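You operate a simulated robot arm through the tools that you are given. There is no shell and no other tool.

Carry out the task below with a simulated two-armed robot. There is one attempt and no reset: what you move stays moved.

TASK
Pull a test at the tension on the card by the test stand.
Fine: before the pull zero the test display, set the test stand knob and lead the white clip through the eye to the slide; push the slide home after the pull.

It is judged by the outcome, as a careful person would: the job done as asked, and still so three seconds after it is handed in. It fails if anything else is knocked over, pushed out of place, dropped, spilled or broken.

THE ROBOT
Two 6-joint arms with two-finger grippers on one trunk that stands fixed in place. Base frame: the origin is at the foot of the trunk, x ahead of it, y to its left, z up. Units: mm, degrees, N and s.
The left shoulder is at [70, 148, 1150], the right one opposite. With the tool pointing down near the work surface each hand reaches from about 620 to 720 mm from the base axis, measured 20 degrees to its own side. Payload 2.45 kg a hand.
The tool frame of a hand sits at the grasp point between the pads (the TCP): z along the fingers, y along the line on which they close. The tips reach 30 mm beyond it. The gripper opens to 106 mm; its body begins 79 mm behind the TCP.
Orientation is that of the tool frame in the base frame, as [roll, pitch, yaw] about the fixed x, y, z axes, in that order (R = Rz(yaw) Ry(pitch) Rx(roll)). With the fingers straight down and closing along the base's y, the tool's x points along the base's -x, its y along +y and its z along -z.

THE INTERFACE
- The arms move only by the tool arm_command. It takes "left_increments", "right_increments" or both (then of equal length, played together; a hand with none holds still); each is a list of rows, each a list of 7 numbers: the gripper command, from -1 (fully open) to 1 (shut), values between in proportion, then the shift along the tool's x, y, z in mm, then the turn, a rotation vector about the tool's x, y, z in degrees. In form: [[fingers, x, y, z, ax, ay, az], ...]. A call has 1 to 20 rows; each row is the pose to reach, as a shift and turn from the pose commanded when the call began, along the tool's axes at that moment. Rows are played at 5 a second. More than 50 mm and 8.6 degrees between two rows, or a gripper value outside its range, and nothing of the call is played. Where a pose cannot be reached the arm comes as near as it can. A force on the tool above 40 N (or 10 N above the force at the start of the call, whichever is more), or a blocked arm, ends the call early, and 0.2 s more pass. Each finger travels about 72 mm/s and halts on what it meets, pressing with about 28 N; the grip force reading is that of the motor and also rises with nothing between the fingers. The clock runs only during rows and for 0.2 s after the last one: add rows that repeat a pose to give the fingers time. It gives the time, the measured TCP pose, the force on the tool (base axes), the opening and the grip force at its end, in the units of the frame above (readings bear some noise), with the torque about the TCP (base axes, N m) and any sound that the robot's microphone picked up, and new pictures: "pictures" is both (left out), scene, wrist or none (wrist: the cameras of the hands that moved).
- Cameras (640 x 400 px; columns grow to the right, rows downward): "scene" is now at [130.6, 39.3, 1379.4]; the picture's right is [0.42, -0.91, 0.00], its down [-0.52, -0.24, -0.82] and it looks along [0.74, 0.34, -0.58] (base axes); focal length 262 px, centre (320, 200). "left" rides on the left gripper at [76, 2, -106] in its tool frame; the picture's right is [-0.02, 1.00, 0.00], its down [-0.78, -0.02, -0.62] and it looks along [-0.62, -0.01, 0.78] (tool axes); focal length 247 px, centre (320, 200). "right" rides on the right gripper at [76, -2, -106] in its tool frame; the picture's right is [0.02, 1.00, 0.00], its down [-0.78, 0.02, -0.62] and it looks along [-0.62, 0.01, 0.78] (tool axes); focal length 247 px, centre (320, 200).
- move_column(by): slides the trunk up (or, below 0, down) by that many mm; the arms and the scene camera ride with it, the base frame stays. It gives what a move gives, with no picture.
- turn_head(pan, tilt): turns the head with the scene camera to pan (to the left, within 86 degrees either way) and tilt (down, from -29 to 69), counted from straight ahead of the robot. It gives what a move gives, and a new picture of the scene camera.
- locate(camera, pixels): for up to 12 pixels [column, row] of the newest picture of that camera ("zoom" is the newest enlarged one), the place [x, y, z] in the base frame of the surface seen there, good to about 3 mm. It takes no simulated time.
- enlarge(camera, box): a new picture of the part [left, top, right, bottom] of that camera's present view, enlarged. It takes no simulated time.
- sign_off(): hands the job in; it is judged then, once.

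Unless the task says otherwise, let go and move clear before handing in.

The tools are called as a command line: name --argument value ..., lists and objects as JSON in quotes. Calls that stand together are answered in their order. arm_command: Moves the arms, as the interface text tells. Its arguments: {"type":"object","properties":{"left_increments":{"type":"array","items":{"type":"array","items":{"type":"number"}}},"right_increments":{"type":"array","items":{"type":"array","items":{"type":"number"}}},"pictures":{"type":"string","enum":["both","scene","wrist","none"]}},"required":[]} The other tools are called the same way: move_column (by) moves the trunk up or down; turn_head (pan, tilt) turns the head that bears the scene camera; locate (camera, pixels) gives the place of the surface under pixels of a picture; enlarge (camera, box) takes an enlarged picture of a part of a camera's view; sign_off () hands the job in.

At the start:

```text
t: 0.0
left_tcp_pos: [322.3, 463.6, 1240.5]
left_orientation: [179.9, 0.1, -180.0]
left_wrist_force: [0.1, 0.0, -0.1]
left_ft_torque: [-0.01, 0.0, -0.02]
left_opening: 106.2
left_finger_force: 0.1
right_tcp_pos: [604.0, 5.3, 1160.2]
right_orientation: [180.0, 0.0, -180.0]
right_wrist_force: [-0.3, -0.7, -0.1]
right_ft_torque: [0.01, -0.04, -0.01]
right_opening: 105.9
right_finger_force: 0.1
trunk travel left (down, up): [-622.0, 318.0]
head pan, tilt (commanded): [24.6, 35.1]
```

scene: 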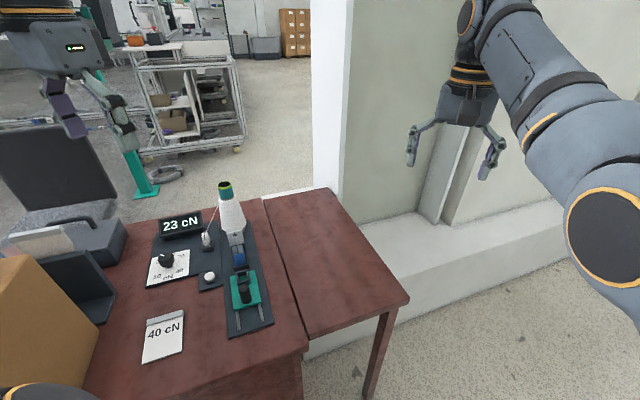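
right: 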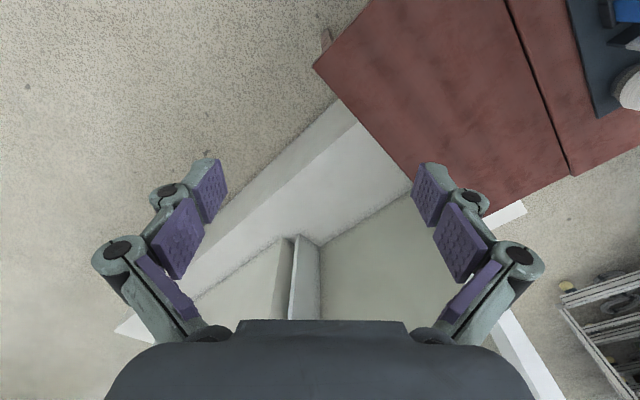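
left: 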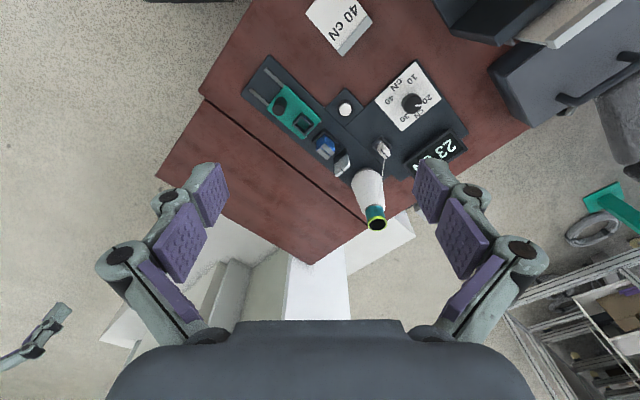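

The scene picture shows a test stand on the desk: display "23 cN" at (180,224), a knob on a dial plate at (167,260), a white button at (209,277), a green slide at (244,290), a cone of thread at (230,215), and a card "40 cN" at (163,338). I will enlarge these before moving.

enlarge --camera "scene" --box '[130, 170, 290, 270]'

enlarge --camera "scene" --box '[130, 240, 290, 340]'

enlarge --camera "left" --box '[230, 40, 470, 190]'

```text
4.00 times, centred on (210, 220) of scene
```

zoom: 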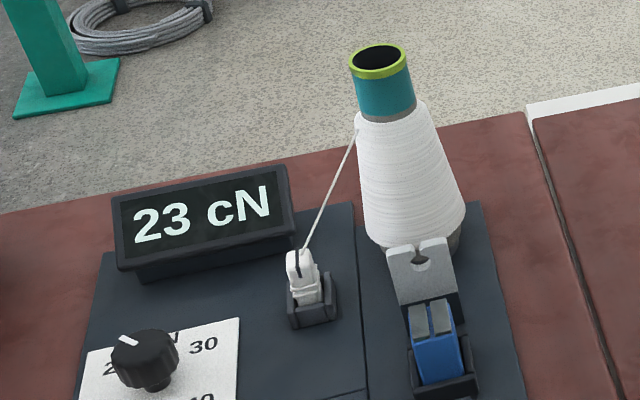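

```text
4.00 times, centred on (210, 290) of scene
```

zoom: 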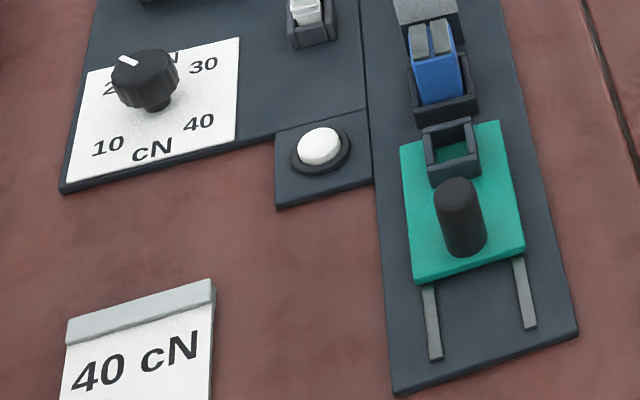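

```text
2.67 times, centred on (350, 115) of left
```

zoom: 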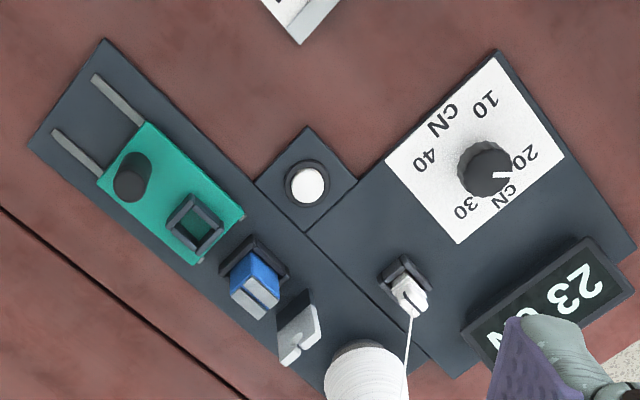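

The zooms show the layout clearly: dial with 10/20/30/40, pointer now near 20; a white button; a white clip in a dark holder with thread to the cone; a slotted eye post; a blue block with grey jaws; and a green slide with socket and black handle post. I will locate these in the left zoom.

locate --camera "zoom" --pixels '[[308, 185], [485, 165], [502, 175], [130, 180], [195, 225], [252, 285], [300, 325], [408, 290], [404, 268], [425, 160], [485, 103], [525, 155]]'

locate --camera "scene" --pixels '[[209, 277], [167, 258], [244, 280], [242, 268], [239, 255], [234, 238], [206, 238], [207, 248], [225, 190], [163, 340], [270, 322], [229, 336]]'

```text
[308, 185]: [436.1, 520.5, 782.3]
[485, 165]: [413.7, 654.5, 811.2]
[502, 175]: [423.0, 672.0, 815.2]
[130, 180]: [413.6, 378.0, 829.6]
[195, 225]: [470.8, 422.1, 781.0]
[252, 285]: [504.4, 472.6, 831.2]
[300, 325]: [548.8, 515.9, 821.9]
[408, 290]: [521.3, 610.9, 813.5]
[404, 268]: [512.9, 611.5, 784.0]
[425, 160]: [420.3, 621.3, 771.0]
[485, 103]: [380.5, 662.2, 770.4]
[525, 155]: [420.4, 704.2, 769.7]
```

```text
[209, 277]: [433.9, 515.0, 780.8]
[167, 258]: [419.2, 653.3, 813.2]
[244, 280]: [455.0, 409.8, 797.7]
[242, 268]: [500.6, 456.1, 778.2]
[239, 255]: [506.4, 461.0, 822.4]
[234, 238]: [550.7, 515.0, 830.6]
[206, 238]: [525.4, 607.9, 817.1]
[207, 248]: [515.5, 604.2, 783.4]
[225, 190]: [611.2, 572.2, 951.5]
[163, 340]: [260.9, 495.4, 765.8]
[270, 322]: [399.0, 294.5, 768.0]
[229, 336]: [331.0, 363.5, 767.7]
```

The stand's rail runs at about 45° in the base frame, from the slide handle (413,378) to the eye (549,516). Before moving I'll map the obstacles at the left of the scene picture (box at (40,320), black tray (75,285), device (50,240)) and the cone.

locate --camera "scene" --pixels '[[15, 260], [95, 335], [60, 300], [80, 255], [100, 315], [45, 240], [120, 230], [180, 224], [205, 215], [233, 225], [225, 182], [50, 165]]'

enlarge --camera "scene" --box '[190, 200, 270, 250]'

enlarge --camera "scene" --box '[215, 235, 275, 272]'

```text
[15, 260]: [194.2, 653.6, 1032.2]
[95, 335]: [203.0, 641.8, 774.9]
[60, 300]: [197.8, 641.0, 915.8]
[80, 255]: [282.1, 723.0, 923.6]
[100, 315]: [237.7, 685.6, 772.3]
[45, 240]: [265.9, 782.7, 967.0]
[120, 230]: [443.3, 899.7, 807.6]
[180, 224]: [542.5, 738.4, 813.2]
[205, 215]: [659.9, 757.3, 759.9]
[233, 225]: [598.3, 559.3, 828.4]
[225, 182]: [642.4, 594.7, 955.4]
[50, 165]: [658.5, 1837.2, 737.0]
```

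```text
8.00 times, centred on (230, 225) of scene
```

zoom: 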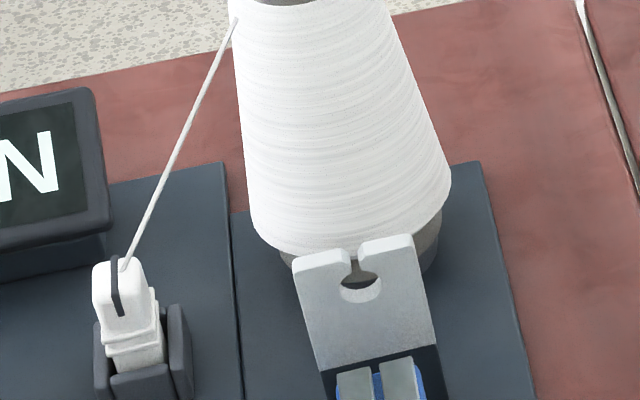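

```text
10.67 times, centred on (245, 254) of scene
```

zoom: 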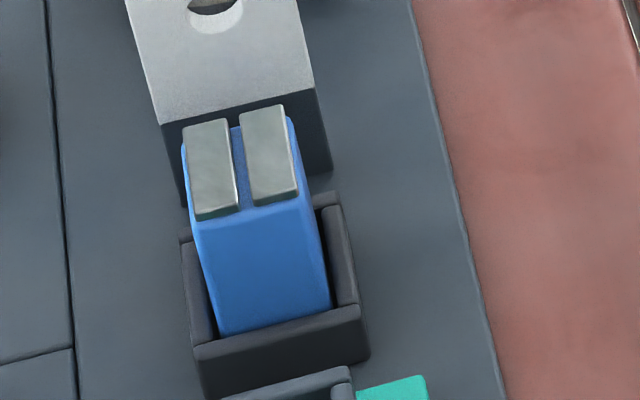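

The eye post has an open slot on top leading to a round hole, and the blue block behind it has a gap between two grey strips in line with it. Next I check clearance under both arms before lowering the trunk: desk corner (405,297), ledge (400,240), column (460,170), arm ring (30,392).

locate --camera "scene" --pixels '[[405, 297], [400, 240], [435, 215], [430, 150], [330, 190], [266, 200], [300, 350], [30, 394], [20, 340], [450, 280], [480, 230], [60, 60]]'

locate --camera "right" --pixels '[[320, 70], [380, 150], [300, 200], [295, 270], [260, 260], [350, 270], [440, 100], [320, 235], [200, 120], [240, 290]]'

```text
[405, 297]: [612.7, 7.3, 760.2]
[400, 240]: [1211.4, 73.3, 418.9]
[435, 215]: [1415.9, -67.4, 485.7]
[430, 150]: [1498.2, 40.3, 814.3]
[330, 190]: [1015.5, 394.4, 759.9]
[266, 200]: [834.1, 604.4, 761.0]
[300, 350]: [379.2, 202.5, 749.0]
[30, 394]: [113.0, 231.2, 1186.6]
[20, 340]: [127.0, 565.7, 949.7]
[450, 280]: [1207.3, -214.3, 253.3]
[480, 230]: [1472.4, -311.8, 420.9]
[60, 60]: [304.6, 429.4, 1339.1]
```

```text
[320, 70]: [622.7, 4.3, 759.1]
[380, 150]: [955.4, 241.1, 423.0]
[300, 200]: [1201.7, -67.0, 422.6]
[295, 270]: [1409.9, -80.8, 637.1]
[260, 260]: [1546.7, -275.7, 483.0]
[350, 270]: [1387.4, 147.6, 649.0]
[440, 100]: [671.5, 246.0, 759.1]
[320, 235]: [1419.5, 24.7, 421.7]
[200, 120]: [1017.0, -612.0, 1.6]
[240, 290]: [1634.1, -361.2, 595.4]
```

Desk top is at z≈760 and the cardboard box stands at x<205, y>565 up to z≈1030, near the left arm. I'll turn the head left to see the left arm's elbow and the box before moving.

turn_head --pan 75 --tilt 25

```text
t: 1.2
left_tcp_pos: [324.0, 464.6, 1240.9]
left_orientation: [179.9, 0.0, 179.9]
left_wrist_force: [1.3, -0.2, -0.2]
left_ft_torque: [0.03, -0.03, -0.02]
left_opening: 106.3
left_finger_force: 0.0
right_tcp_pos: [604.1, 5.8, 1160.4]
right_orientation: [-179.9, 0.0, -180.0]
right_wrist_force: [0.0, -0.5, -0.3]
right_ft_torque: [0.01, -0.02, 0.0]
right_opening: 105.8
right_finger_force: 0.0
trunk travel left (down, up): [-622.0, 318.0]
head pan, tilt (commanded): [75.0, 25.0]
```

scene: 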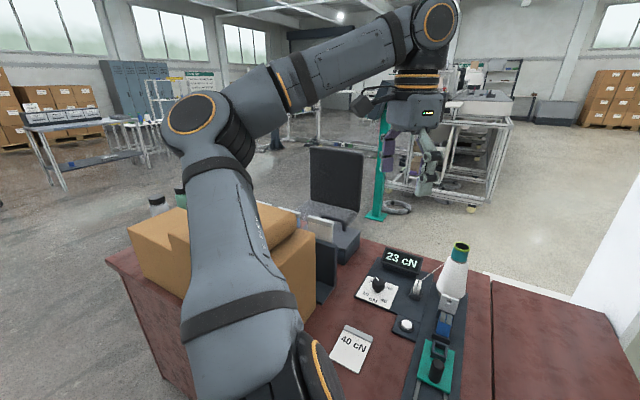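

The left arm's elbow (200,115) is well above and over the box (230,240). I'll measure elbow, box and desk items to know how far the trunk can go down.

locate --camera "scene" --pixels '[[195, 115], [195, 175], [250, 225], [150, 240], [300, 245], [180, 200], [155, 205], [330, 260], [270, 90], [435, 25], [225, 260], [140, 265]]'

```text
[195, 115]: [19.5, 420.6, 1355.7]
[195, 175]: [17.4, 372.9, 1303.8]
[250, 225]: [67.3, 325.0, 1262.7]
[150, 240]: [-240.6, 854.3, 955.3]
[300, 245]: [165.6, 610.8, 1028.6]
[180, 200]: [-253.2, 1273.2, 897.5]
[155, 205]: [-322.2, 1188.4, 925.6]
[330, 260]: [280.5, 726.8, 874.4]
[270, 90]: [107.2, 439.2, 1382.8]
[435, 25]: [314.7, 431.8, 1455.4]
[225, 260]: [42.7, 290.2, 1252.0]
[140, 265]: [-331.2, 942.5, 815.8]
```

The elbow (z≈1340) is well clear of the box top (z≈1030), so lowering the trunk 150 mm is safe and puts the shoulder about level with the wrist when working at the desk. I'll lower it and look back at the stand.

move_column --by -150

turn_head --pan 45 --tilt 40

```text
t: 2.9
left_tcp_pos: [322.3, 464.3, 1089.8]
left_orientation: [180.0, 0.2, 180.0]
left_wrist_force: [0.3, 0.5, -0.4]
left_ft_torque: [-0.02, -0.01, -0.02]
left_opening: 106.0
left_finger_force: 0.1
right_tcp_pos: [602.8, 6.0, 1010.6]
right_orientation: [180.0, 0.0, 180.0]
right_wrist_force: [-0.4, -1.3, 0.3]
right_ft_torque: [0.02, 0.03, 0.0]
right_opening: 106.1
right_finger_force: 0.1
trunk travel left (down, up): [-472.0, 468.0]
head pan, tilt (commanded): [75.0, 25.0]
```

```text
t: 3.9
left_tcp_pos: [322.7, 463.9, 1091.7]
left_orientation: [179.9, 0.1, -179.9]
left_wrist_force: [0.0, -0.1, -0.5]
left_ft_torque: [0.0, 0.0, 0.02]
left_opening: 106.1
left_finger_force: 0.0
right_tcp_pos: [604.7, 7.1, 1010.5]
right_orientation: [180.0, -0.1, -180.0]
right_wrist_force: [-0.4, -0.2, -0.2]
right_ft_torque: [0.01, 0.0, 0.02]
right_opening: 106.0
right_finger_force: 0.1
trunk travel left (down, up): [-472.0, 468.0]
head pan, tilt (commanded): [45.0, 40.0]
```

scene: 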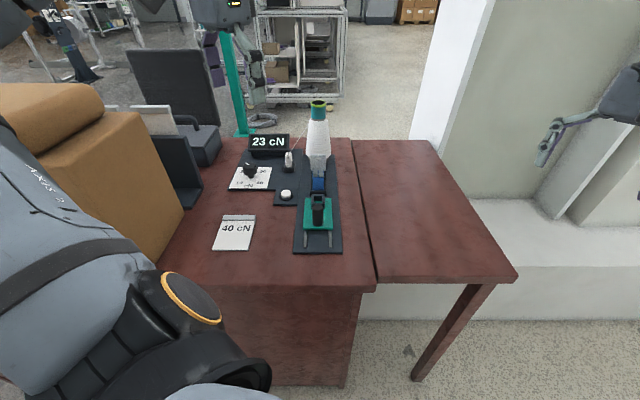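

The stand is now seen straight along its axis at (315,200). I'll enlarge it for detailed geometry.

enlarge --camera "scene" --box '[220, 120, 360, 260]'

enlarge --camera "left" --box '[160, 0, 480, 200]'

```text
2.86 times, centred on (290, 190) of scene
```

zoom: 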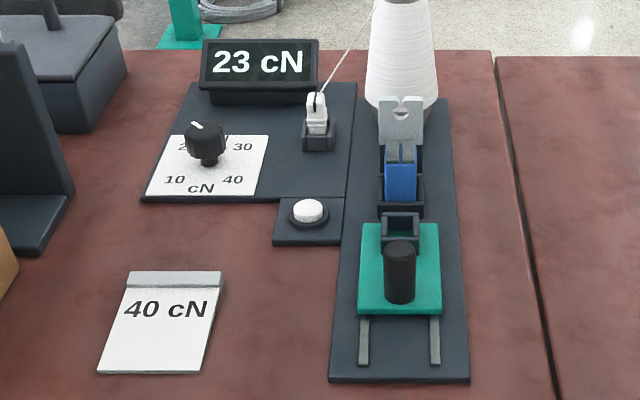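

```text
2.00 times, centred on (320, 100) of left
```

zoom: 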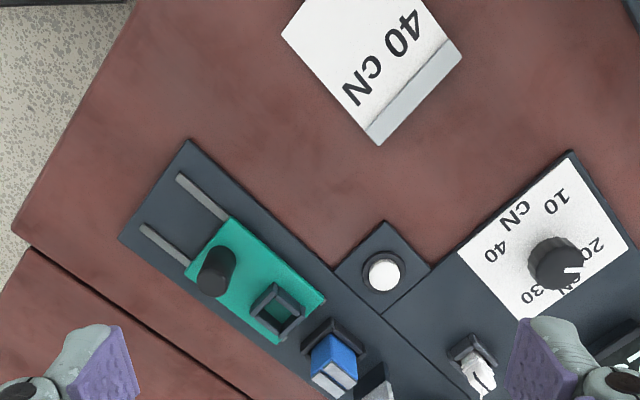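

Pointer sits just past 20; "40" is the nearest-right mark. I'll measure the slide, socket, handle, button and dial from this closer left view.

locate --camera "zoom" --pixels '[[187, 144], [123, 239], [229, 219], [189, 276], [323, 298], [281, 340], [207, 278], [222, 258], [384, 273], [546, 262], [575, 269], [335, 268]]'

locate --camera "left" --pixels '[[294, 143], [310, 153], [292, 163], [302, 170], [325, 185], [332, 190], [410, 125], [437, 100], [455, 122], [425, 146], [345, 194], [398, 185]]'

```text
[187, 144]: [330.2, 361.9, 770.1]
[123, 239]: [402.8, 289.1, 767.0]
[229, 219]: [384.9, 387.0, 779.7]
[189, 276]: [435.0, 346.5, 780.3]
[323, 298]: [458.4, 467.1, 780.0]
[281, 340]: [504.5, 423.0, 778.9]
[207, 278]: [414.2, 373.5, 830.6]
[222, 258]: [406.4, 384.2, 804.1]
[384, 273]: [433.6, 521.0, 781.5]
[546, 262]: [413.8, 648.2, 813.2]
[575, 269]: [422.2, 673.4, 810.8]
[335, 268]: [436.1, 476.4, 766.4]
```

```text
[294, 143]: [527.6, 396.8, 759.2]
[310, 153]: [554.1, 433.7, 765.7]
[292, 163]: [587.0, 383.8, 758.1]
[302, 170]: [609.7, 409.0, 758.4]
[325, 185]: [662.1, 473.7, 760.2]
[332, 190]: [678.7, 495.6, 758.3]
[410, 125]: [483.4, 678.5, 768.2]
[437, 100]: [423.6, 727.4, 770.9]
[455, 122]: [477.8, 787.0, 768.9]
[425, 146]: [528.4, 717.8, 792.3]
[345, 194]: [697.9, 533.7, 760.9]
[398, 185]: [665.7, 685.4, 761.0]
```

The stand axes are exactly at ±45°: rail centre line v≈28.7 (v=(x−y)/√2), slide at u 549–655 (u=(x+y)/√2), eye at u≈753, cone u≈850 with top at z≈955. I'll bring the left hand, turned 45°, to hover over the rail at z≈905 for a close view of clip, eye and thread.

arm_command --left_increments '[[-1, -20, 2, 20, 0, 0, -7.5], [-1, -45, 4, 50, 0, 0, -15], [-1, -75, 7, 85, 0, 0, -22.5], [-1, -105, 9, 120, 0, 0, -30], [-1, -130, 12, 153, 0, 0, -37.5], [-1, -155, 14, 186, 0, 0, -45]]'

```text
t: 5.3
left_tcp_pos: [479.1, 480.1, 904.7]
left_orientation: [-180.0, 0.1, -134.8]
left_wrist_force: [0.2, -0.7, -0.4]
left_ft_torque: [-0.04, 0.02, -0.01]
left_opening: 105.9
left_finger_force: 0.1
right_tcp_pos: [605.0, 6.7, 1008.7]
right_orientation: [179.9, -0.1, -179.9]
right_wrist_force: [-1.1, -0.4, 0.6]
right_ft_torque: [0.0, 0.02, 0.0]
right_opening: 106.3
right_finger_force: 0.0
trunk travel left (down, up): [-472.0, 468.0]
head pan, tilt (commanded): [45.0, 40.0]
```

scene: 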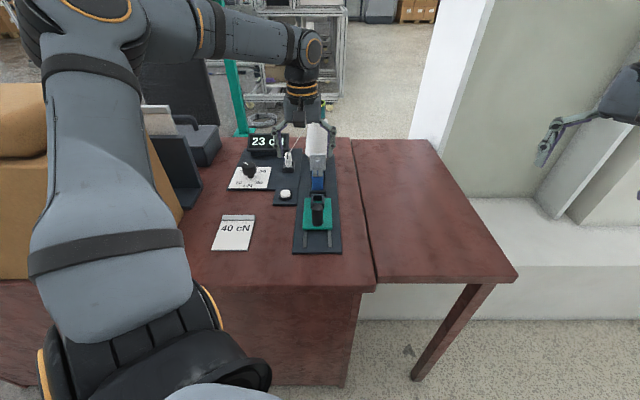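
left: 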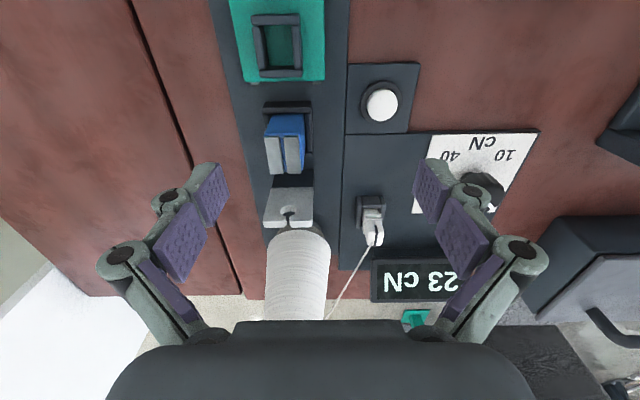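

The left wrist picture now shows socket (277,45), blue block (287,145), eye (288,207), cone (297,270), clip (370,220) and thread going to the cone's side. I'll enlarge and measure these.

enlarge --camera "left" --box '[230, 80, 420, 320]'

enlarge --camera "left" --box '[250, 170, 400, 265]'

```text
1.67 times, centred on (325, 200) of left
```

zoom: 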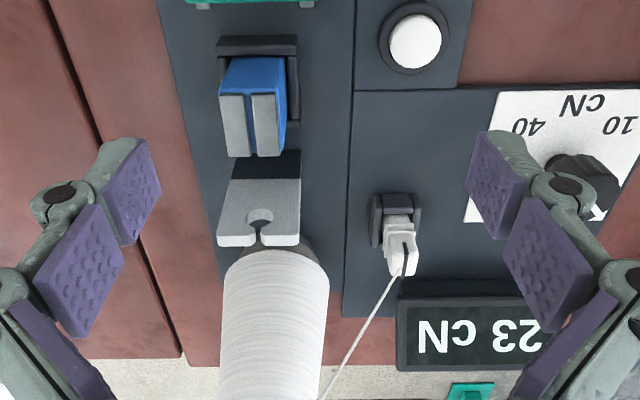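

```text
4.21 times, centred on (325, 218) of left
```

zoom: 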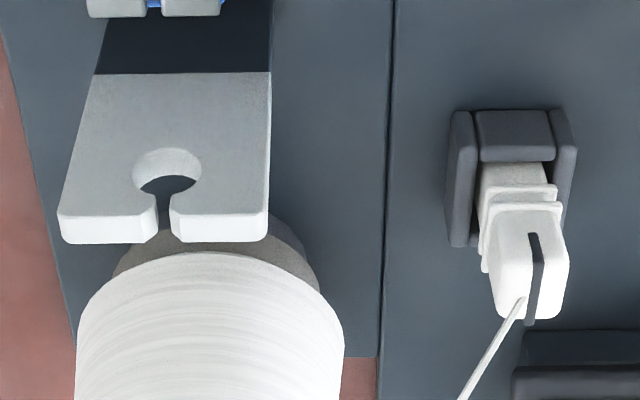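

The zoom shows the eye's keyhole (slot at (165,225), hole at (168,175)) and the white clip with flanges at mid-height, slit top, thread at (518,300). I'll measure these points.

locate --camera "zoom" --pixels '[[75, 215], [255, 215], [150, 215], [180, 215], [165, 152], [100, 80], [260, 80], [515, 250], [545, 250], [520, 195], [515, 130], [515, 305]]'

locate --camera "left" --pixels '[[345, 294], [330, 317], [297, 240], [330, 270], [275, 155], [295, 155], [287, 120], [265, 150], [380, 104], [277, 16], [277, 72], [258, 45]]'

```text
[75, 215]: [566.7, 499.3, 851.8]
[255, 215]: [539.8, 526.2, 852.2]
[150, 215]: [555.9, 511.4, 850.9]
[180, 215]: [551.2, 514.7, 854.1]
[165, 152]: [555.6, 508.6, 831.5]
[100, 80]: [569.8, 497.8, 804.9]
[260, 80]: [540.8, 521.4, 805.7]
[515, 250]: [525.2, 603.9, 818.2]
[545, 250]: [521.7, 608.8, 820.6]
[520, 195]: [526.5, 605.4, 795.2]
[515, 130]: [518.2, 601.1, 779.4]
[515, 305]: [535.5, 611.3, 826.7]
```

```text
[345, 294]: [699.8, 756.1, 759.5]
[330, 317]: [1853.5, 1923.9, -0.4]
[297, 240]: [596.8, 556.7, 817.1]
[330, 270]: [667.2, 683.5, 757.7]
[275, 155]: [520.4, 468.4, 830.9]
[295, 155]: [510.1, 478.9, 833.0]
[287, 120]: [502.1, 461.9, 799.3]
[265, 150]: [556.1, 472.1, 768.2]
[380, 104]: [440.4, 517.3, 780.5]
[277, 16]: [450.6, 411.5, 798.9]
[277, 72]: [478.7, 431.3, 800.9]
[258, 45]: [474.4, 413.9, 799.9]
```

Eye front face is at u≈754, slot centred at v≈28.6 from z≈857 down to a hole at z≈837; clip at u≈798–811, v≈−58, top z≈828; socket centre u≈627, top z≈800. First task is zeroing, so I'll close the left fingers and hover above the button at (436,518).

arm_command --left_increments '[[0, 0, 15, 0, 0, 0, 0], [1, 2, 30, 10, 0, 0, 0], [1, 3, 45, 25, 0, 0, 0], [1, 3, 57.6, 40, 0, 0, 0], [1, 3, 57.6, 50, 0, 0, 0], [1, 3, 57.6, 55, 0, 0, 0]]'

```text
t: 6.7
left_tcp_pos: [436.2, 518.4, 850.3]
left_orientation: [180.0, 0.2, -135.0]
left_wrist_force: [-0.1, -0.6, -1.0]
left_ft_torque: [-0.01, 0.02, 0.0]
left_opening: 0.1
left_finger_force: 27.9
right_tcp_pos: [603.3, 6.6, 1011.1]
right_orientation: [-180.0, 0.0, -179.9]
right_wrist_force: [0.4, 0.4, 0.3]
right_ft_torque: [0.01, -0.02, 0.0]
right_opening: 106.0
right_finger_force: 0.0
trunk travel left (down, up): [-472.0, 468.0]
head pan, tilt (commanded): [45.0, 40.0]
```

scene: 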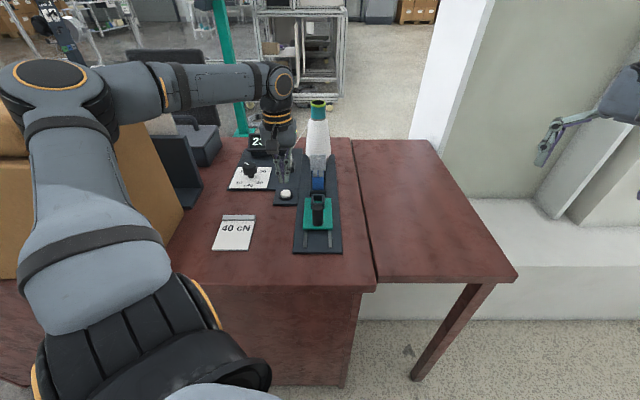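
left: 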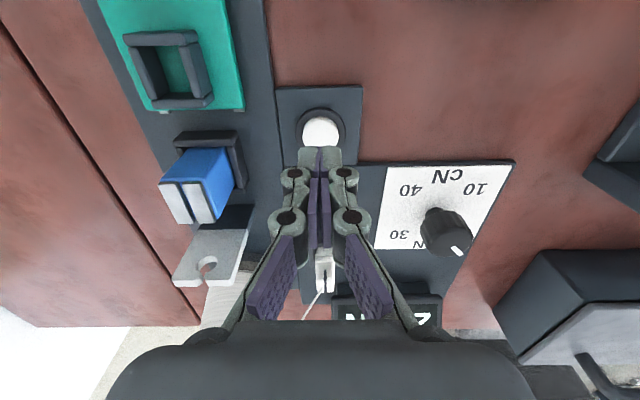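

Closed fingertips (320,158) hang right in line with the white button (320,130), and the dial is well visible at (445,210). I'll enlarge the dial to measure the pointer and marks while here.

enlarge --camera "left" --box '[370, 155, 520, 249]'

```text
4.26 times, centred on (445, 202) of left
```

zoom: 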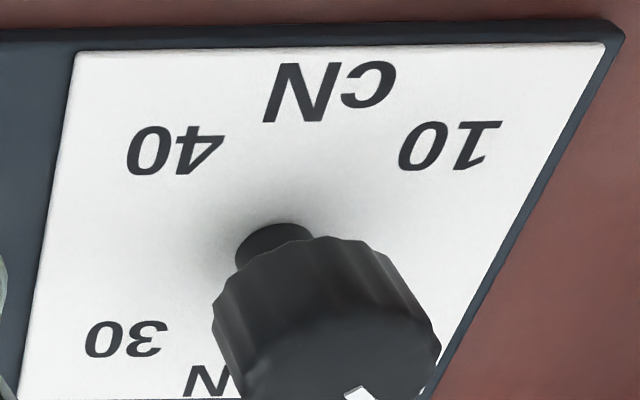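

locate --camera "zoom" --pixels '[[175, 150], [450, 147], [125, 340], [330, 92], [78, 55], [603, 48], [275, 240], [360, 392], [310, 245], [325, 320], [300, 390], [35, 390]]'

enlarge --camera "left" --box '[270, 90, 370, 190]'

```text
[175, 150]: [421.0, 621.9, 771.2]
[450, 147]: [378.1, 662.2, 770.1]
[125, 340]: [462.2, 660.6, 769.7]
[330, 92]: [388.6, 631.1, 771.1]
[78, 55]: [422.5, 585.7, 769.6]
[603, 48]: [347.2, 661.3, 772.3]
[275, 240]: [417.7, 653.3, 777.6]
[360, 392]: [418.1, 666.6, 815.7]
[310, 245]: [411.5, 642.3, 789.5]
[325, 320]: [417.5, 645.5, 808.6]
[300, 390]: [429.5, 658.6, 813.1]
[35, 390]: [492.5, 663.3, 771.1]
```

```text
4.00 times, centred on (320, 140) of left
```

zoom: 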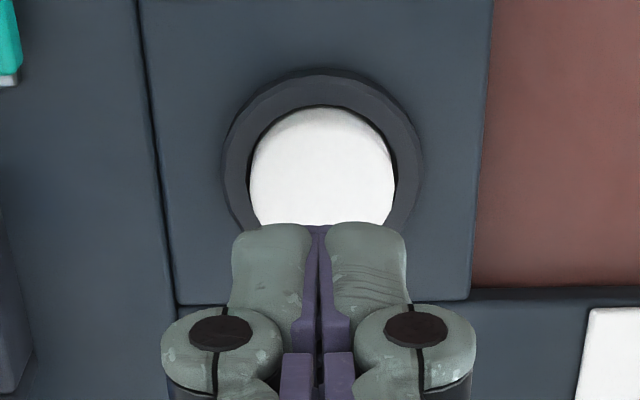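

The dial marks sit on the plate's diagonals about centre (421,660): 40 lies toward −y, 20 toward +y. The closed tips are over the white cap in the enlarged picture, so I'll press down in small steps.

arm_command --left_increments '[[1, 0, 0, 20, 0, 0, 0], [1, 0, 0, 34, 0, 0, 0], [1, 0, 0, 37, 0, 0, 0], [1, 0, 0, 39, 0, 0, 0], [1, 0, 0, 40, 0, 0, 0], [1, 0, 0, 41, 0, 0, 0], [1, 0, 0, 41, 0, 0, 0]]'

```text
t: 8.3
left_tcp_pos: [435.0, 517.9, 809.3]
left_orientation: [180.0, 0.0, -135.0]
left_wrist_force: [0.9, -1.2, 0.9]
left_ft_torque: [0.0, -0.01, -0.04]
left_opening: 0.0
left_finger_force: 27.7
right_tcp_pos: [603.0, 6.1, 1010.1]
right_orientation: [179.9, 0.0, 180.0]
right_wrist_force: [-0.3, 0.9, 0.5]
right_ft_torque: [-0.01, 0.01, 0.0]
right_opening: 106.1
right_finger_force: 0.1
trunk travel left (down, up): [-472.0, 468.0]
head pan, tilt (commanded): [45.0, 40.0]
```

scene: 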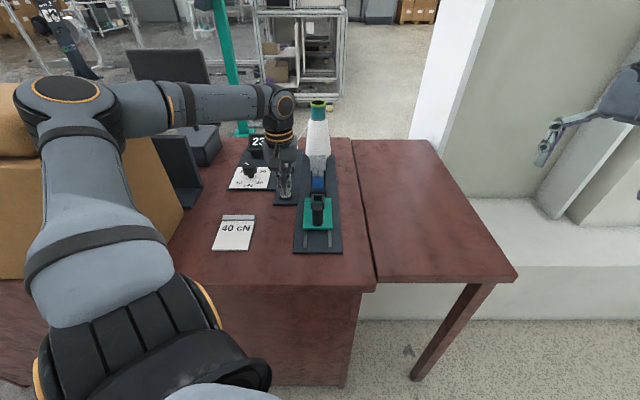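
left: 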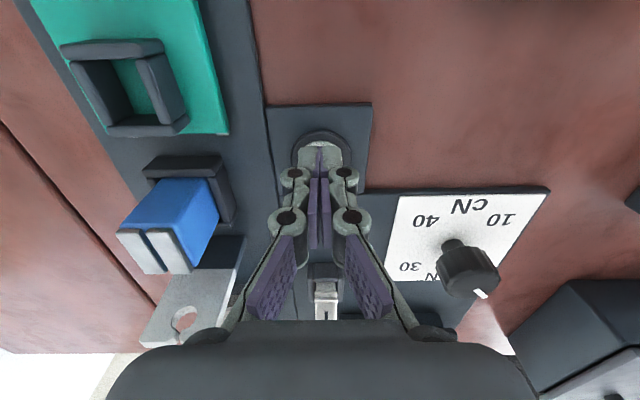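

At TCP z=809 there is hardly any force yet. I'll keep pressing in 1–1.5 mm steps.

arm_command --left_increments '[[1, 0, 0, 1, 0, 0, 0], [1, 0, 0, 2, 0, 0, 0], [1, 0, 0, 3, 0, 0, 0], [1, 0, 0, 4, 0, 0, 0], [1, 0, 0, 4, 0, 0, 0]]'

```text
t: 9.5
left_tcp_pos: [436.4, 517.6, 805.1]
left_orientation: [-180.0, 0.2, -135.0]
left_wrist_force: [-0.7, 0.9, 2.5]
left_ft_torque: [0.06, 0.0, 0.03]
left_opening: 0.0
left_finger_force: 28.4
right_tcp_pos: [603.1, 5.7, 1010.4]
right_orientation: [179.9, 0.0, 180.0]
right_wrist_force: [0.3, -0.5, 0.0]
right_ft_torque: [0.0, 0.0, 0.03]
right_opening: 106.0
right_finger_force: 0.0
trunk travel left (down, up): [-472.0, 468.0]
head pan, tilt (commanded): [45.0, 40.0]
heard: click
```

scene: 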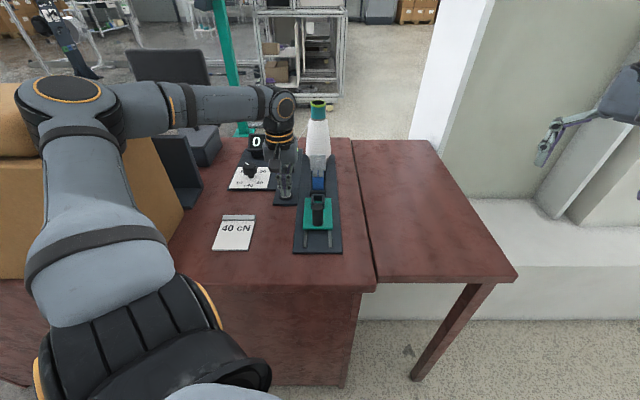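
left: 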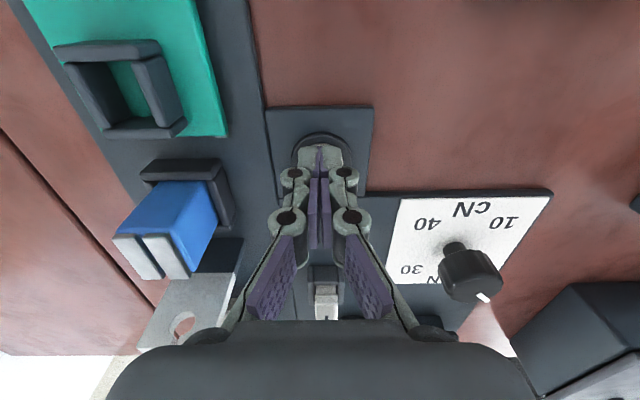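

A click was heard and the display at (257,142) now reads 0. Next I'll lift, travel to above the knob at (421,660), and turn the hand to yaw −60° with a ~72 mm opening for the first grip.

arm_command --left_increments '[[1, 0, 0, -45, 0, 0, 0], [1, 0, 0, -88, 0, 0, 0], [1, -10, 12, -95, 0, 0, -8.3], [0.5, -20, 25, -95, 0, 0, -16.6], [0, -30, 37, -95, 0, 0, -25], [-0.36, -40, 50, -95, 0, 0, -33.3], [-0.36, -50, 62, -95, 0, 0, -41.6], [-0.36, -60, 75, -95, 0, 0, -50], [-0.36, -70, 87, -95, 0, 0, -58.3], [-0.36, -80, 99, -95, 0, 0, -66.6], [-0.36, -90.7, 111.3, -95, 0, 0, -75]]'

```text
t: 11.9
left_tcp_pos: [421.0, 659.7, 899.7]
left_orientation: [-179.9, 0.1, -59.9]
left_wrist_force: [0.4, 0.0, 0.0]
left_ft_torque: [-0.03, -0.03, 0.02]
left_opening: 72.1
left_finger_force: 0.1
right_tcp_pos: [603.2, 6.7, 1010.5]
right_orientation: [180.0, 0.0, 180.0]
right_wrist_force: [0.0, -0.5, 0.3]
right_ft_torque: [-0.01, 0.01, 0.01]
right_opening: 106.2
right_finger_force: 0.2
trunk travel left (down, up): [-472.0, 468.0]
head pan, tilt (commanded): [45.0, 40.0]
```

scene: 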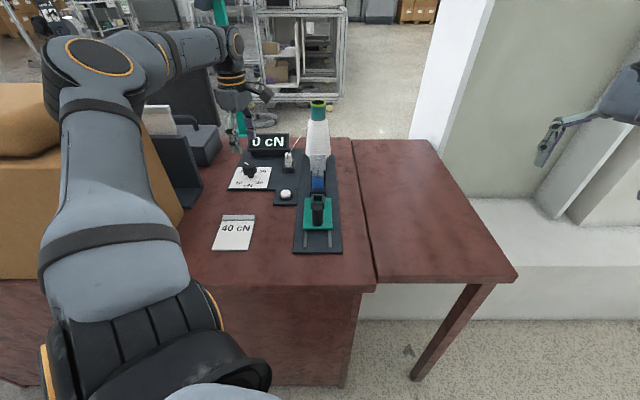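
left: 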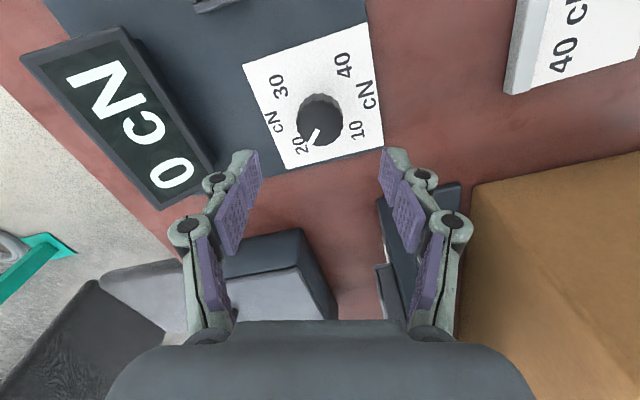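

The display reads "0 cN", and the wrist view shows the knob at (320,118) with pointer on 20. The tray (440,195) and device (280,260) are visible below the fingers, so I'll measure them and the knob before descending.

enlarge --camera "left" --box '[240, 40, 400, 180]'

locate --camera "left" --pixels '[[452, 187], [390, 205], [380, 270], [300, 235], [240, 250], [480, 185], [325, 110], [312, 138], [312, 98], [330, 130], [200, 175], [345, 100]]'

```text
2.86 times, centred on (320, 110) of left
```

zoom: 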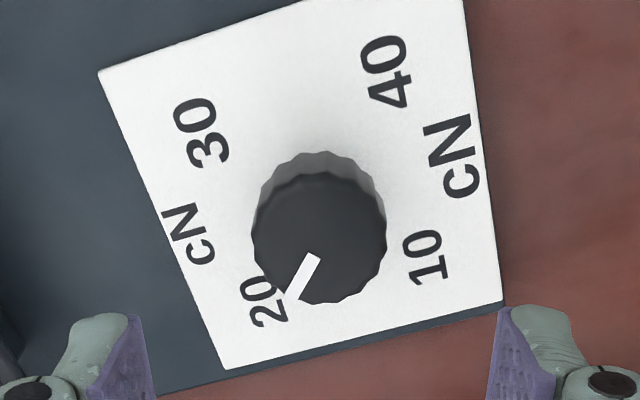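

```text
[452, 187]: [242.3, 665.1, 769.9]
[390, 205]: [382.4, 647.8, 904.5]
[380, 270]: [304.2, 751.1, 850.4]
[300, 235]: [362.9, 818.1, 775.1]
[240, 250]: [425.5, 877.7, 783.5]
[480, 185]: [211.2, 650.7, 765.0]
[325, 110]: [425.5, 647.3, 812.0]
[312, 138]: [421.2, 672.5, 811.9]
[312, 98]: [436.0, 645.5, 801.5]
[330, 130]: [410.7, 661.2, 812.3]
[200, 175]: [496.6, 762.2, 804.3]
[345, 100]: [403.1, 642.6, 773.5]
```

The pointer is exactly on 20 and the knob top is at z≈812, ~38 mm wide; the tray and device are well clear of the fingers. I'll descend to TCP z≈807 and close on the knob.

arm_command --left_increments '[[-0.36, 0, 0, 40, 0, 0, 0], [-0.36, 0, 0, 75, 0, 0, 0], [-0.36, 0, 0, 92, 0, 0, 0], [-0.36, 0, 0, 92, 0, 0, 0], [0.5, 0, 0, 92, 0, 0, 0], [1, 0, 0, 92, 0, 0, 0], [1, 0, 0, 92, 0, 0, 0], [1, 0, 0, 92, 0, 0, 0]]'

```text
t: 13.7
left_tcp_pos: [421.1, 660.9, 808.7]
left_orientation: [-180.0, -0.1, -60.0]
left_wrist_force: [1.0, 0.3, -0.3]
left_ft_torque: [-0.01, -0.07, 0.03]
left_opening: 38.4
left_finger_force: 44.7
right_tcp_pos: [604.1, 6.2, 1009.5]
right_orientation: [-180.0, 0.0, 180.0]
right_wrist_force: [0.5, -0.2, 0.4]
right_ft_torque: [0.01, -0.01, 0.02]
right_opening: 106.0
right_finger_force: 0.0
trunk travel left (down, up): [-472.0, 468.0]
head pan, tilt (commanded): [45.0, 40.0]
```

scene: 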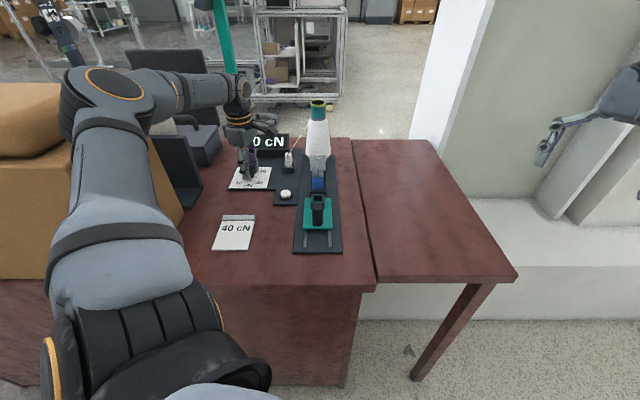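
left: 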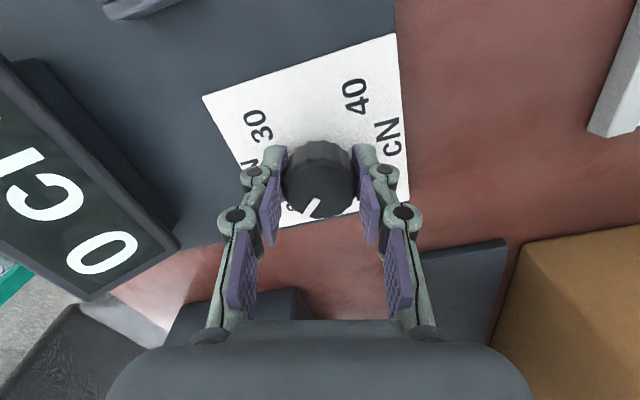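

The knob is gripped at 38.4 mm with no side load. I'll turn it 90° clockwise (tool +z), toward 30.

arm_command --left_increments '[[1, 0, 0, 0, 0, 0, 7.5], [1, 0, 0, 0, 0, 0, 15], [1, 0, 0, 0, 0, 0, 22.5], [1, 0, 0, 0, 0, 0, 30], [1, 0, 0, 0, 0, 0, 37.5], [1, 0, 0, 0, 0, 0, 45], [1, 0, 0, 0, 0, 0, 52.5], [1, 0, 0, 0, 0, 0, 60], [1, 0, 0, 0, 0, 0, 67.5], [1, 0, 0, 0, 0, 0, 75], [1, 0, 0, 0, 0, 0, 82.5], [1, 0, 0, 0, 0, 0, 90], [1, 0, 0, 0, 0, 0, 90]]'

```text
t: 16.5
left_tcp_pos: [420.0, 660.7, 806.5]
left_orientation: [-179.9, 0.0, -150.2]
left_wrist_force: [-14.3, -4.7, -6.8]
left_ft_torque: [-0.29, 0.81, -0.05]
left_opening: 38.3
left_finger_force: 45.0
right_tcp_pos: [601.7, 7.4, 1011.2]
right_orientation: [180.0, 0.2, -179.9]
right_wrist_force: [0.2, 0.2, 0.3]
right_ft_torque: [-0.02, -0.02, 0.02]
right_opening: 105.8
right_finger_force: 0.1
trunk travel left (down, up): [-472.0, 468.0]
head pan, tilt (commanded): [45.0, 40.0]
```

scene: 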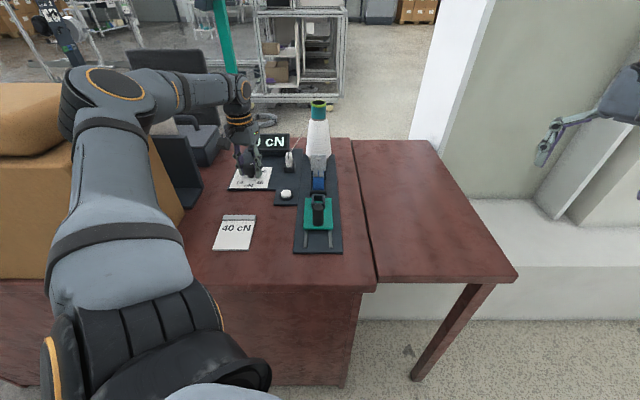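
left: 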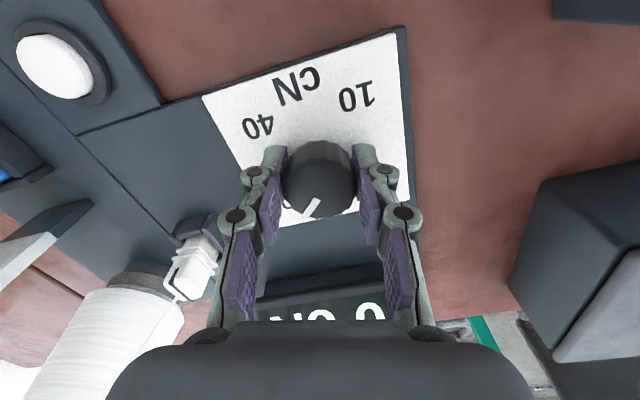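

The knob followed: pointer now at 30 direction, though a 15 N side load built up from slight off-centre grip. I'll release, raise slightly, turn back to yaw −60° and re-grip.

arm_command --left_increments '[[0.2, 0, 0, 0, 0, 0, 0], [-0.36, 0, 0, 0, 0, 0, 0], [-0.36, 0, 0, 0, 0, 0, 0], [-0.36, 0, 0, -20, 0, 0, 0], [-0.36, 0, 0, -45, 0, 0, 0]]'

```text
t: 17.7
left_tcp_pos: [421.2, 660.5, 852.0]
left_orientation: [180.0, 0.0, -149.9]
left_wrist_force: [0.4, 0.4, 0.6]
left_ft_torque: [0.03, -0.04, 0.0]
left_opening: 72.0
left_finger_force: 0.0
right_tcp_pos: [603.1, 5.7, 1010.9]
right_orientation: [180.0, 0.0, -179.9]
right_wrist_force: [0.3, -0.5, -0.2]
right_ft_torque: [0.03, 0.02, 0.0]
right_opening: 106.0
right_finger_force: 0.0
trunk travel left (down, up): [-472.0, 468.0]
head pan, tilt (commanded): [45.0, 40.0]
```

scene: 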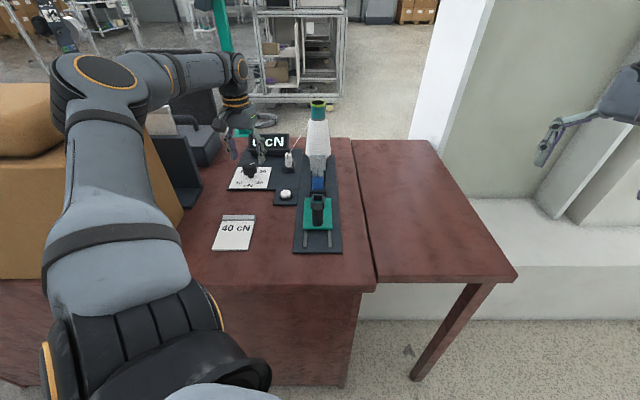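
left: 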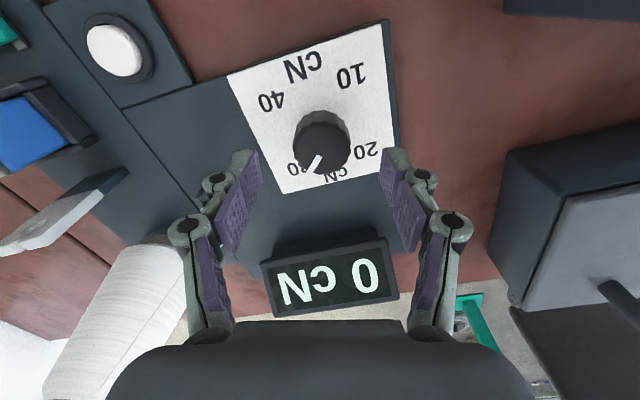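

The knob now points near 30 (pointer (315,163)). I'll enlarge to read the pointer angle and refine the centre.

enlarge --camera "left" --box '[240, 60, 400, 200]'

```text
2.86 times, centred on (320, 130) of left
```

zoom: 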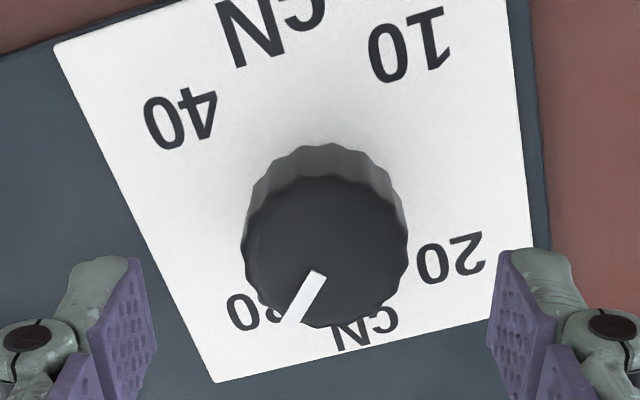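

locate --camera "zoom" --pixels '[[250, 250], [400, 250], [325, 185], [325, 318], [280, 320], [320, 277], [325, 250], [300, 298]]'

```text
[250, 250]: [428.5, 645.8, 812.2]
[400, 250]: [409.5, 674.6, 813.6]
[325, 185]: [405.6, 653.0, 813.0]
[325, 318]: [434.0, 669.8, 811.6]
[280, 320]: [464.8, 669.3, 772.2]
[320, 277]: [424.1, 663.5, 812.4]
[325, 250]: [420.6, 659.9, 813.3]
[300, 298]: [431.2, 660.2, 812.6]
```

Pointer is at about −3° i.e. on 30, and the knob centre is (419.6,660.8). I'll turn back to yaw −60° above it, descend and re-grip.

arm_command --left_increments '[[-0.36, 0, 0, 0, 0, 0, -7.5], [-0.36, 0, 0, 0, 0, 0, -15], [-0.36, 0, 0, 0, 0, 0, -22.5], [-0.36, 0, 0, 0, 0, 0, -30], [-0.36, 0, 0, 0, 0, 0, -37.5], [-0.36, 0, 0, 0, 0, 0, -45], [-0.36, 0, 0, 0, 0, 0, -52.5], [-0.36, 1, 0.5, 0, 0, 0, -60], [-0.36, 1, 0.5, 0, 0, 0, -67.5], [-0.36, 1, 0.9, 0, 0, 0, -75], [-0.36, 1, 0.9, 0, 0, 0, -82.5], [-0.36, 1, 0.9, 0, 0, 0, -90], [-0.36, 1, 0.9, 25, 0, 0, -90], [-0.36, 1, 0.9, 44, 0, 0, -90], [-0.36, 1, 0.9, 44, 0, 0, -90], [0.5, 1, 0.9, 44, 0, 0, -90], [1, 1, 0.9, 44, 0, 0, -90], [1, 1, 0.9, 44, 0, 0, -90], [1, 1, 0.9, 44, 0, 0, -90]]' --pictures "wrist"

```text
t: 21.7
left_tcp_pos: [421.4, 661.8, 810.6]
left_orientation: [-179.9, 0.0, -60.0]
left_wrist_force: [5.7, 3.3, 2.3]
left_ft_torque: [0.07, -0.22, 0.02]
left_opening: 38.5
left_finger_force: 45.7
right_tcp_pos: [605.3, 7.0, 1009.7]
right_orientation: [180.0, 0.0, 179.9]
right_wrist_force: [-0.2, -0.2, 0.2]
right_ft_torque: [0.04, -0.01, 0.0]
right_opening: 105.8
right_finger_force: 0.1
trunk travel left (down, up): [-472.0, 468.0]
head pan, tilt (commanded): [45.0, 40.0]
```

left: 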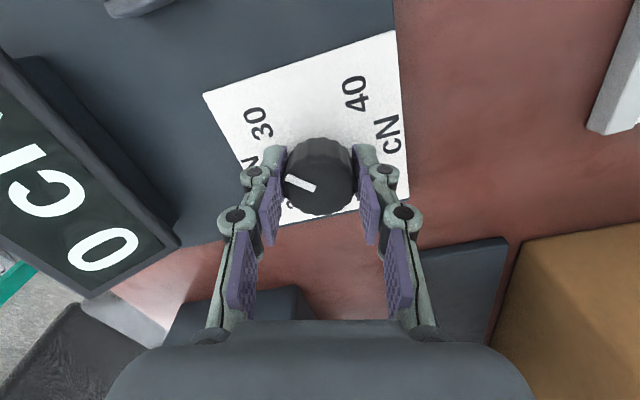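

Re-gripped at 38.5 mm with the pointer toward 30. I'll turn another 88° clockwise to 40.

arm_command --left_increments '[[1, 0, 0, 0, 0, 0, 7.5], [1, 0, 0, 0, 0, 0, 15], [1, 0, 0, 0, 0, 0, 22.5], [1, 0, 0, 0, 0, 0, 30], [1, 0, 0, 0, 0, 0, 37.5], [1, 0, 0, 0, 0, 0, 45], [1, 0, 0, 0, 0, 0, 52.5], [1, 0, 0, 0, 0, 0, 60], [1, 0, 0, 0, 0, 0, 67.5], [1, 0, 0, 0, 0, 0, 75], [1, 0, 0, 0, 0, 0, 82.5], [1, 0, 0, 0, 0, 0, 88], [1, 0, 0, 0, 0, 0, 88]]' --pictures "wrist"

```text
t: 24.5
left_tcp_pos: [420.8, 660.4, 809.0]
left_orientation: [179.9, 0.2, -148.0]
left_wrist_force: [12.2, 15.4, 16.2]
left_ft_torque: [0.46, -0.49, -0.01]
left_opening: 38.4
left_finger_force: 45.1
right_tcp_pos: [602.9, 6.6, 1010.2]
right_orientation: [180.0, 0.0, -180.0]
right_wrist_force: [0.3, -0.2, 0.4]
right_ft_torque: [0.0, -0.01, 0.01]
right_opening: 106.2
right_finger_force: 0.0
trunk travel left (down, up): [-472.0, 468.0]
head pan, tilt (commanded): [45.0, 40.0]
```

left: 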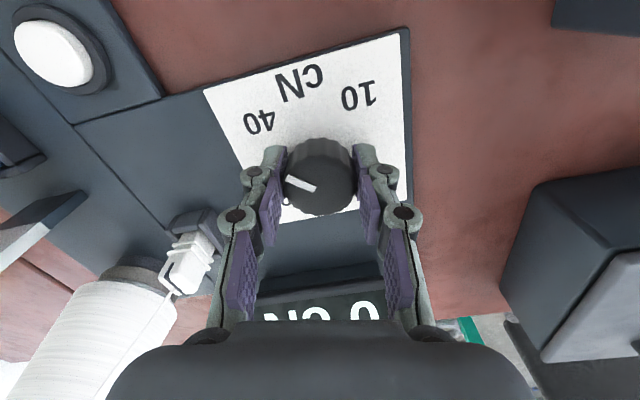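

The hand turned to yaw −148° and the pointer moved with it. I'll release and rise to read the setting.

arm_command --left_increments '[[0.2, 0, 0, 0, 0, 0, 0], [-0.36, 0, 0, 0, 0, 0, 0], [-0.36, 0, 0, 0, 0, 0, 0], [-0.36, 0, 0, -20, 0, 0, 0], [-0.36, 0, 0, -45, 0, 0, 0]]' --pictures "wrist"

enlarge --camera "left" --box '[240, 60, 400, 200]'

locate --camera "zoom" --pixels '[[250, 250], [400, 250], [325, 185], [325, 318], [325, 250]]'

```text
t: 25.7
left_tcp_pos: [417.2, 661.4, 854.6]
left_orientation: [180.0, 0.1, -148.1]
left_wrist_force: [0.5, 0.6, 0.3]
left_ft_torque: [0.02, -0.01, 0.01]
left_opening: 72.1
left_finger_force: 0.0
right_tcp_pos: [603.3, 4.7, 1011.5]
right_orientation: [179.9, 0.0, -179.9]
right_wrist_force: [0.6, -0.1, 1.5]
right_ft_torque: [0.02, -0.01, -0.01]
right_opening: 105.8
right_finger_force: 0.2
trunk travel left (down, up): [-472.0, 468.0]
head pan, tilt (commanded): [45.0, 40.0]
```

left: 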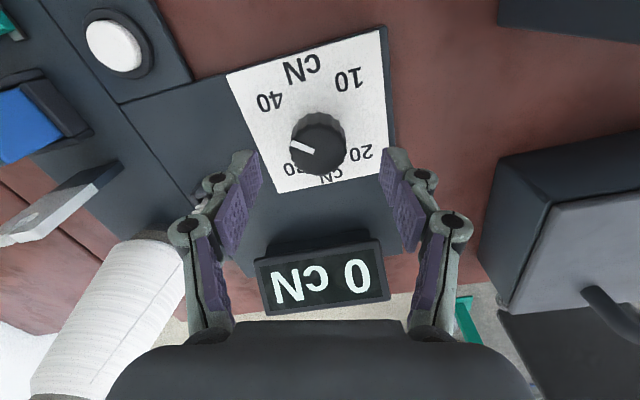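

```text
2.86 times, centred on (320, 130) of left
```

zoom: 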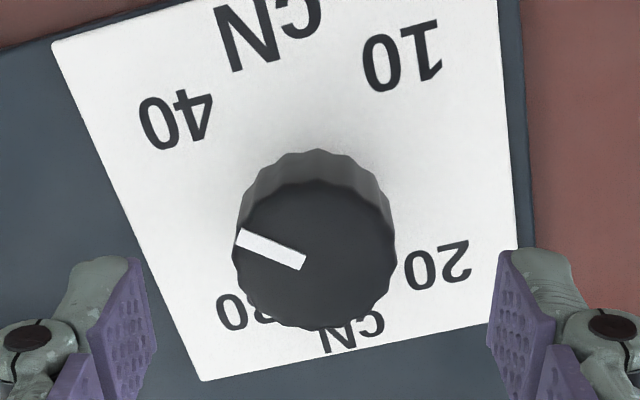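

```text
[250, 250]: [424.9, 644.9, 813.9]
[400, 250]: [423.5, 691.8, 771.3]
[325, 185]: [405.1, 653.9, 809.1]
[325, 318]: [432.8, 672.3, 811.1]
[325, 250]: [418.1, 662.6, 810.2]
```

The pointer (240,238)–(303,263) still looks somewhat short of 40. I'll measure its direction.

locate --camera "zoom" --pixels '[[246, 240], [258, 245], [272, 250], [285, 256], [296, 260], [175, 118], [402, 57], [437, 263], [240, 262], [392, 262], [316, 190], [316, 322]]'

```text
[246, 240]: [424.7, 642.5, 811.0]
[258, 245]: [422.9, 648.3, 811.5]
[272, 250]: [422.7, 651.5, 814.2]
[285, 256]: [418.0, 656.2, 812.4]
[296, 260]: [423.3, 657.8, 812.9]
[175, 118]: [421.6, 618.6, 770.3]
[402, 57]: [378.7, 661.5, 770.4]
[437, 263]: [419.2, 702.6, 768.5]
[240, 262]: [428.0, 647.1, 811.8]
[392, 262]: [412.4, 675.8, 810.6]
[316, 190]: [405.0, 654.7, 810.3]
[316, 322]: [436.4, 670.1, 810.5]
```

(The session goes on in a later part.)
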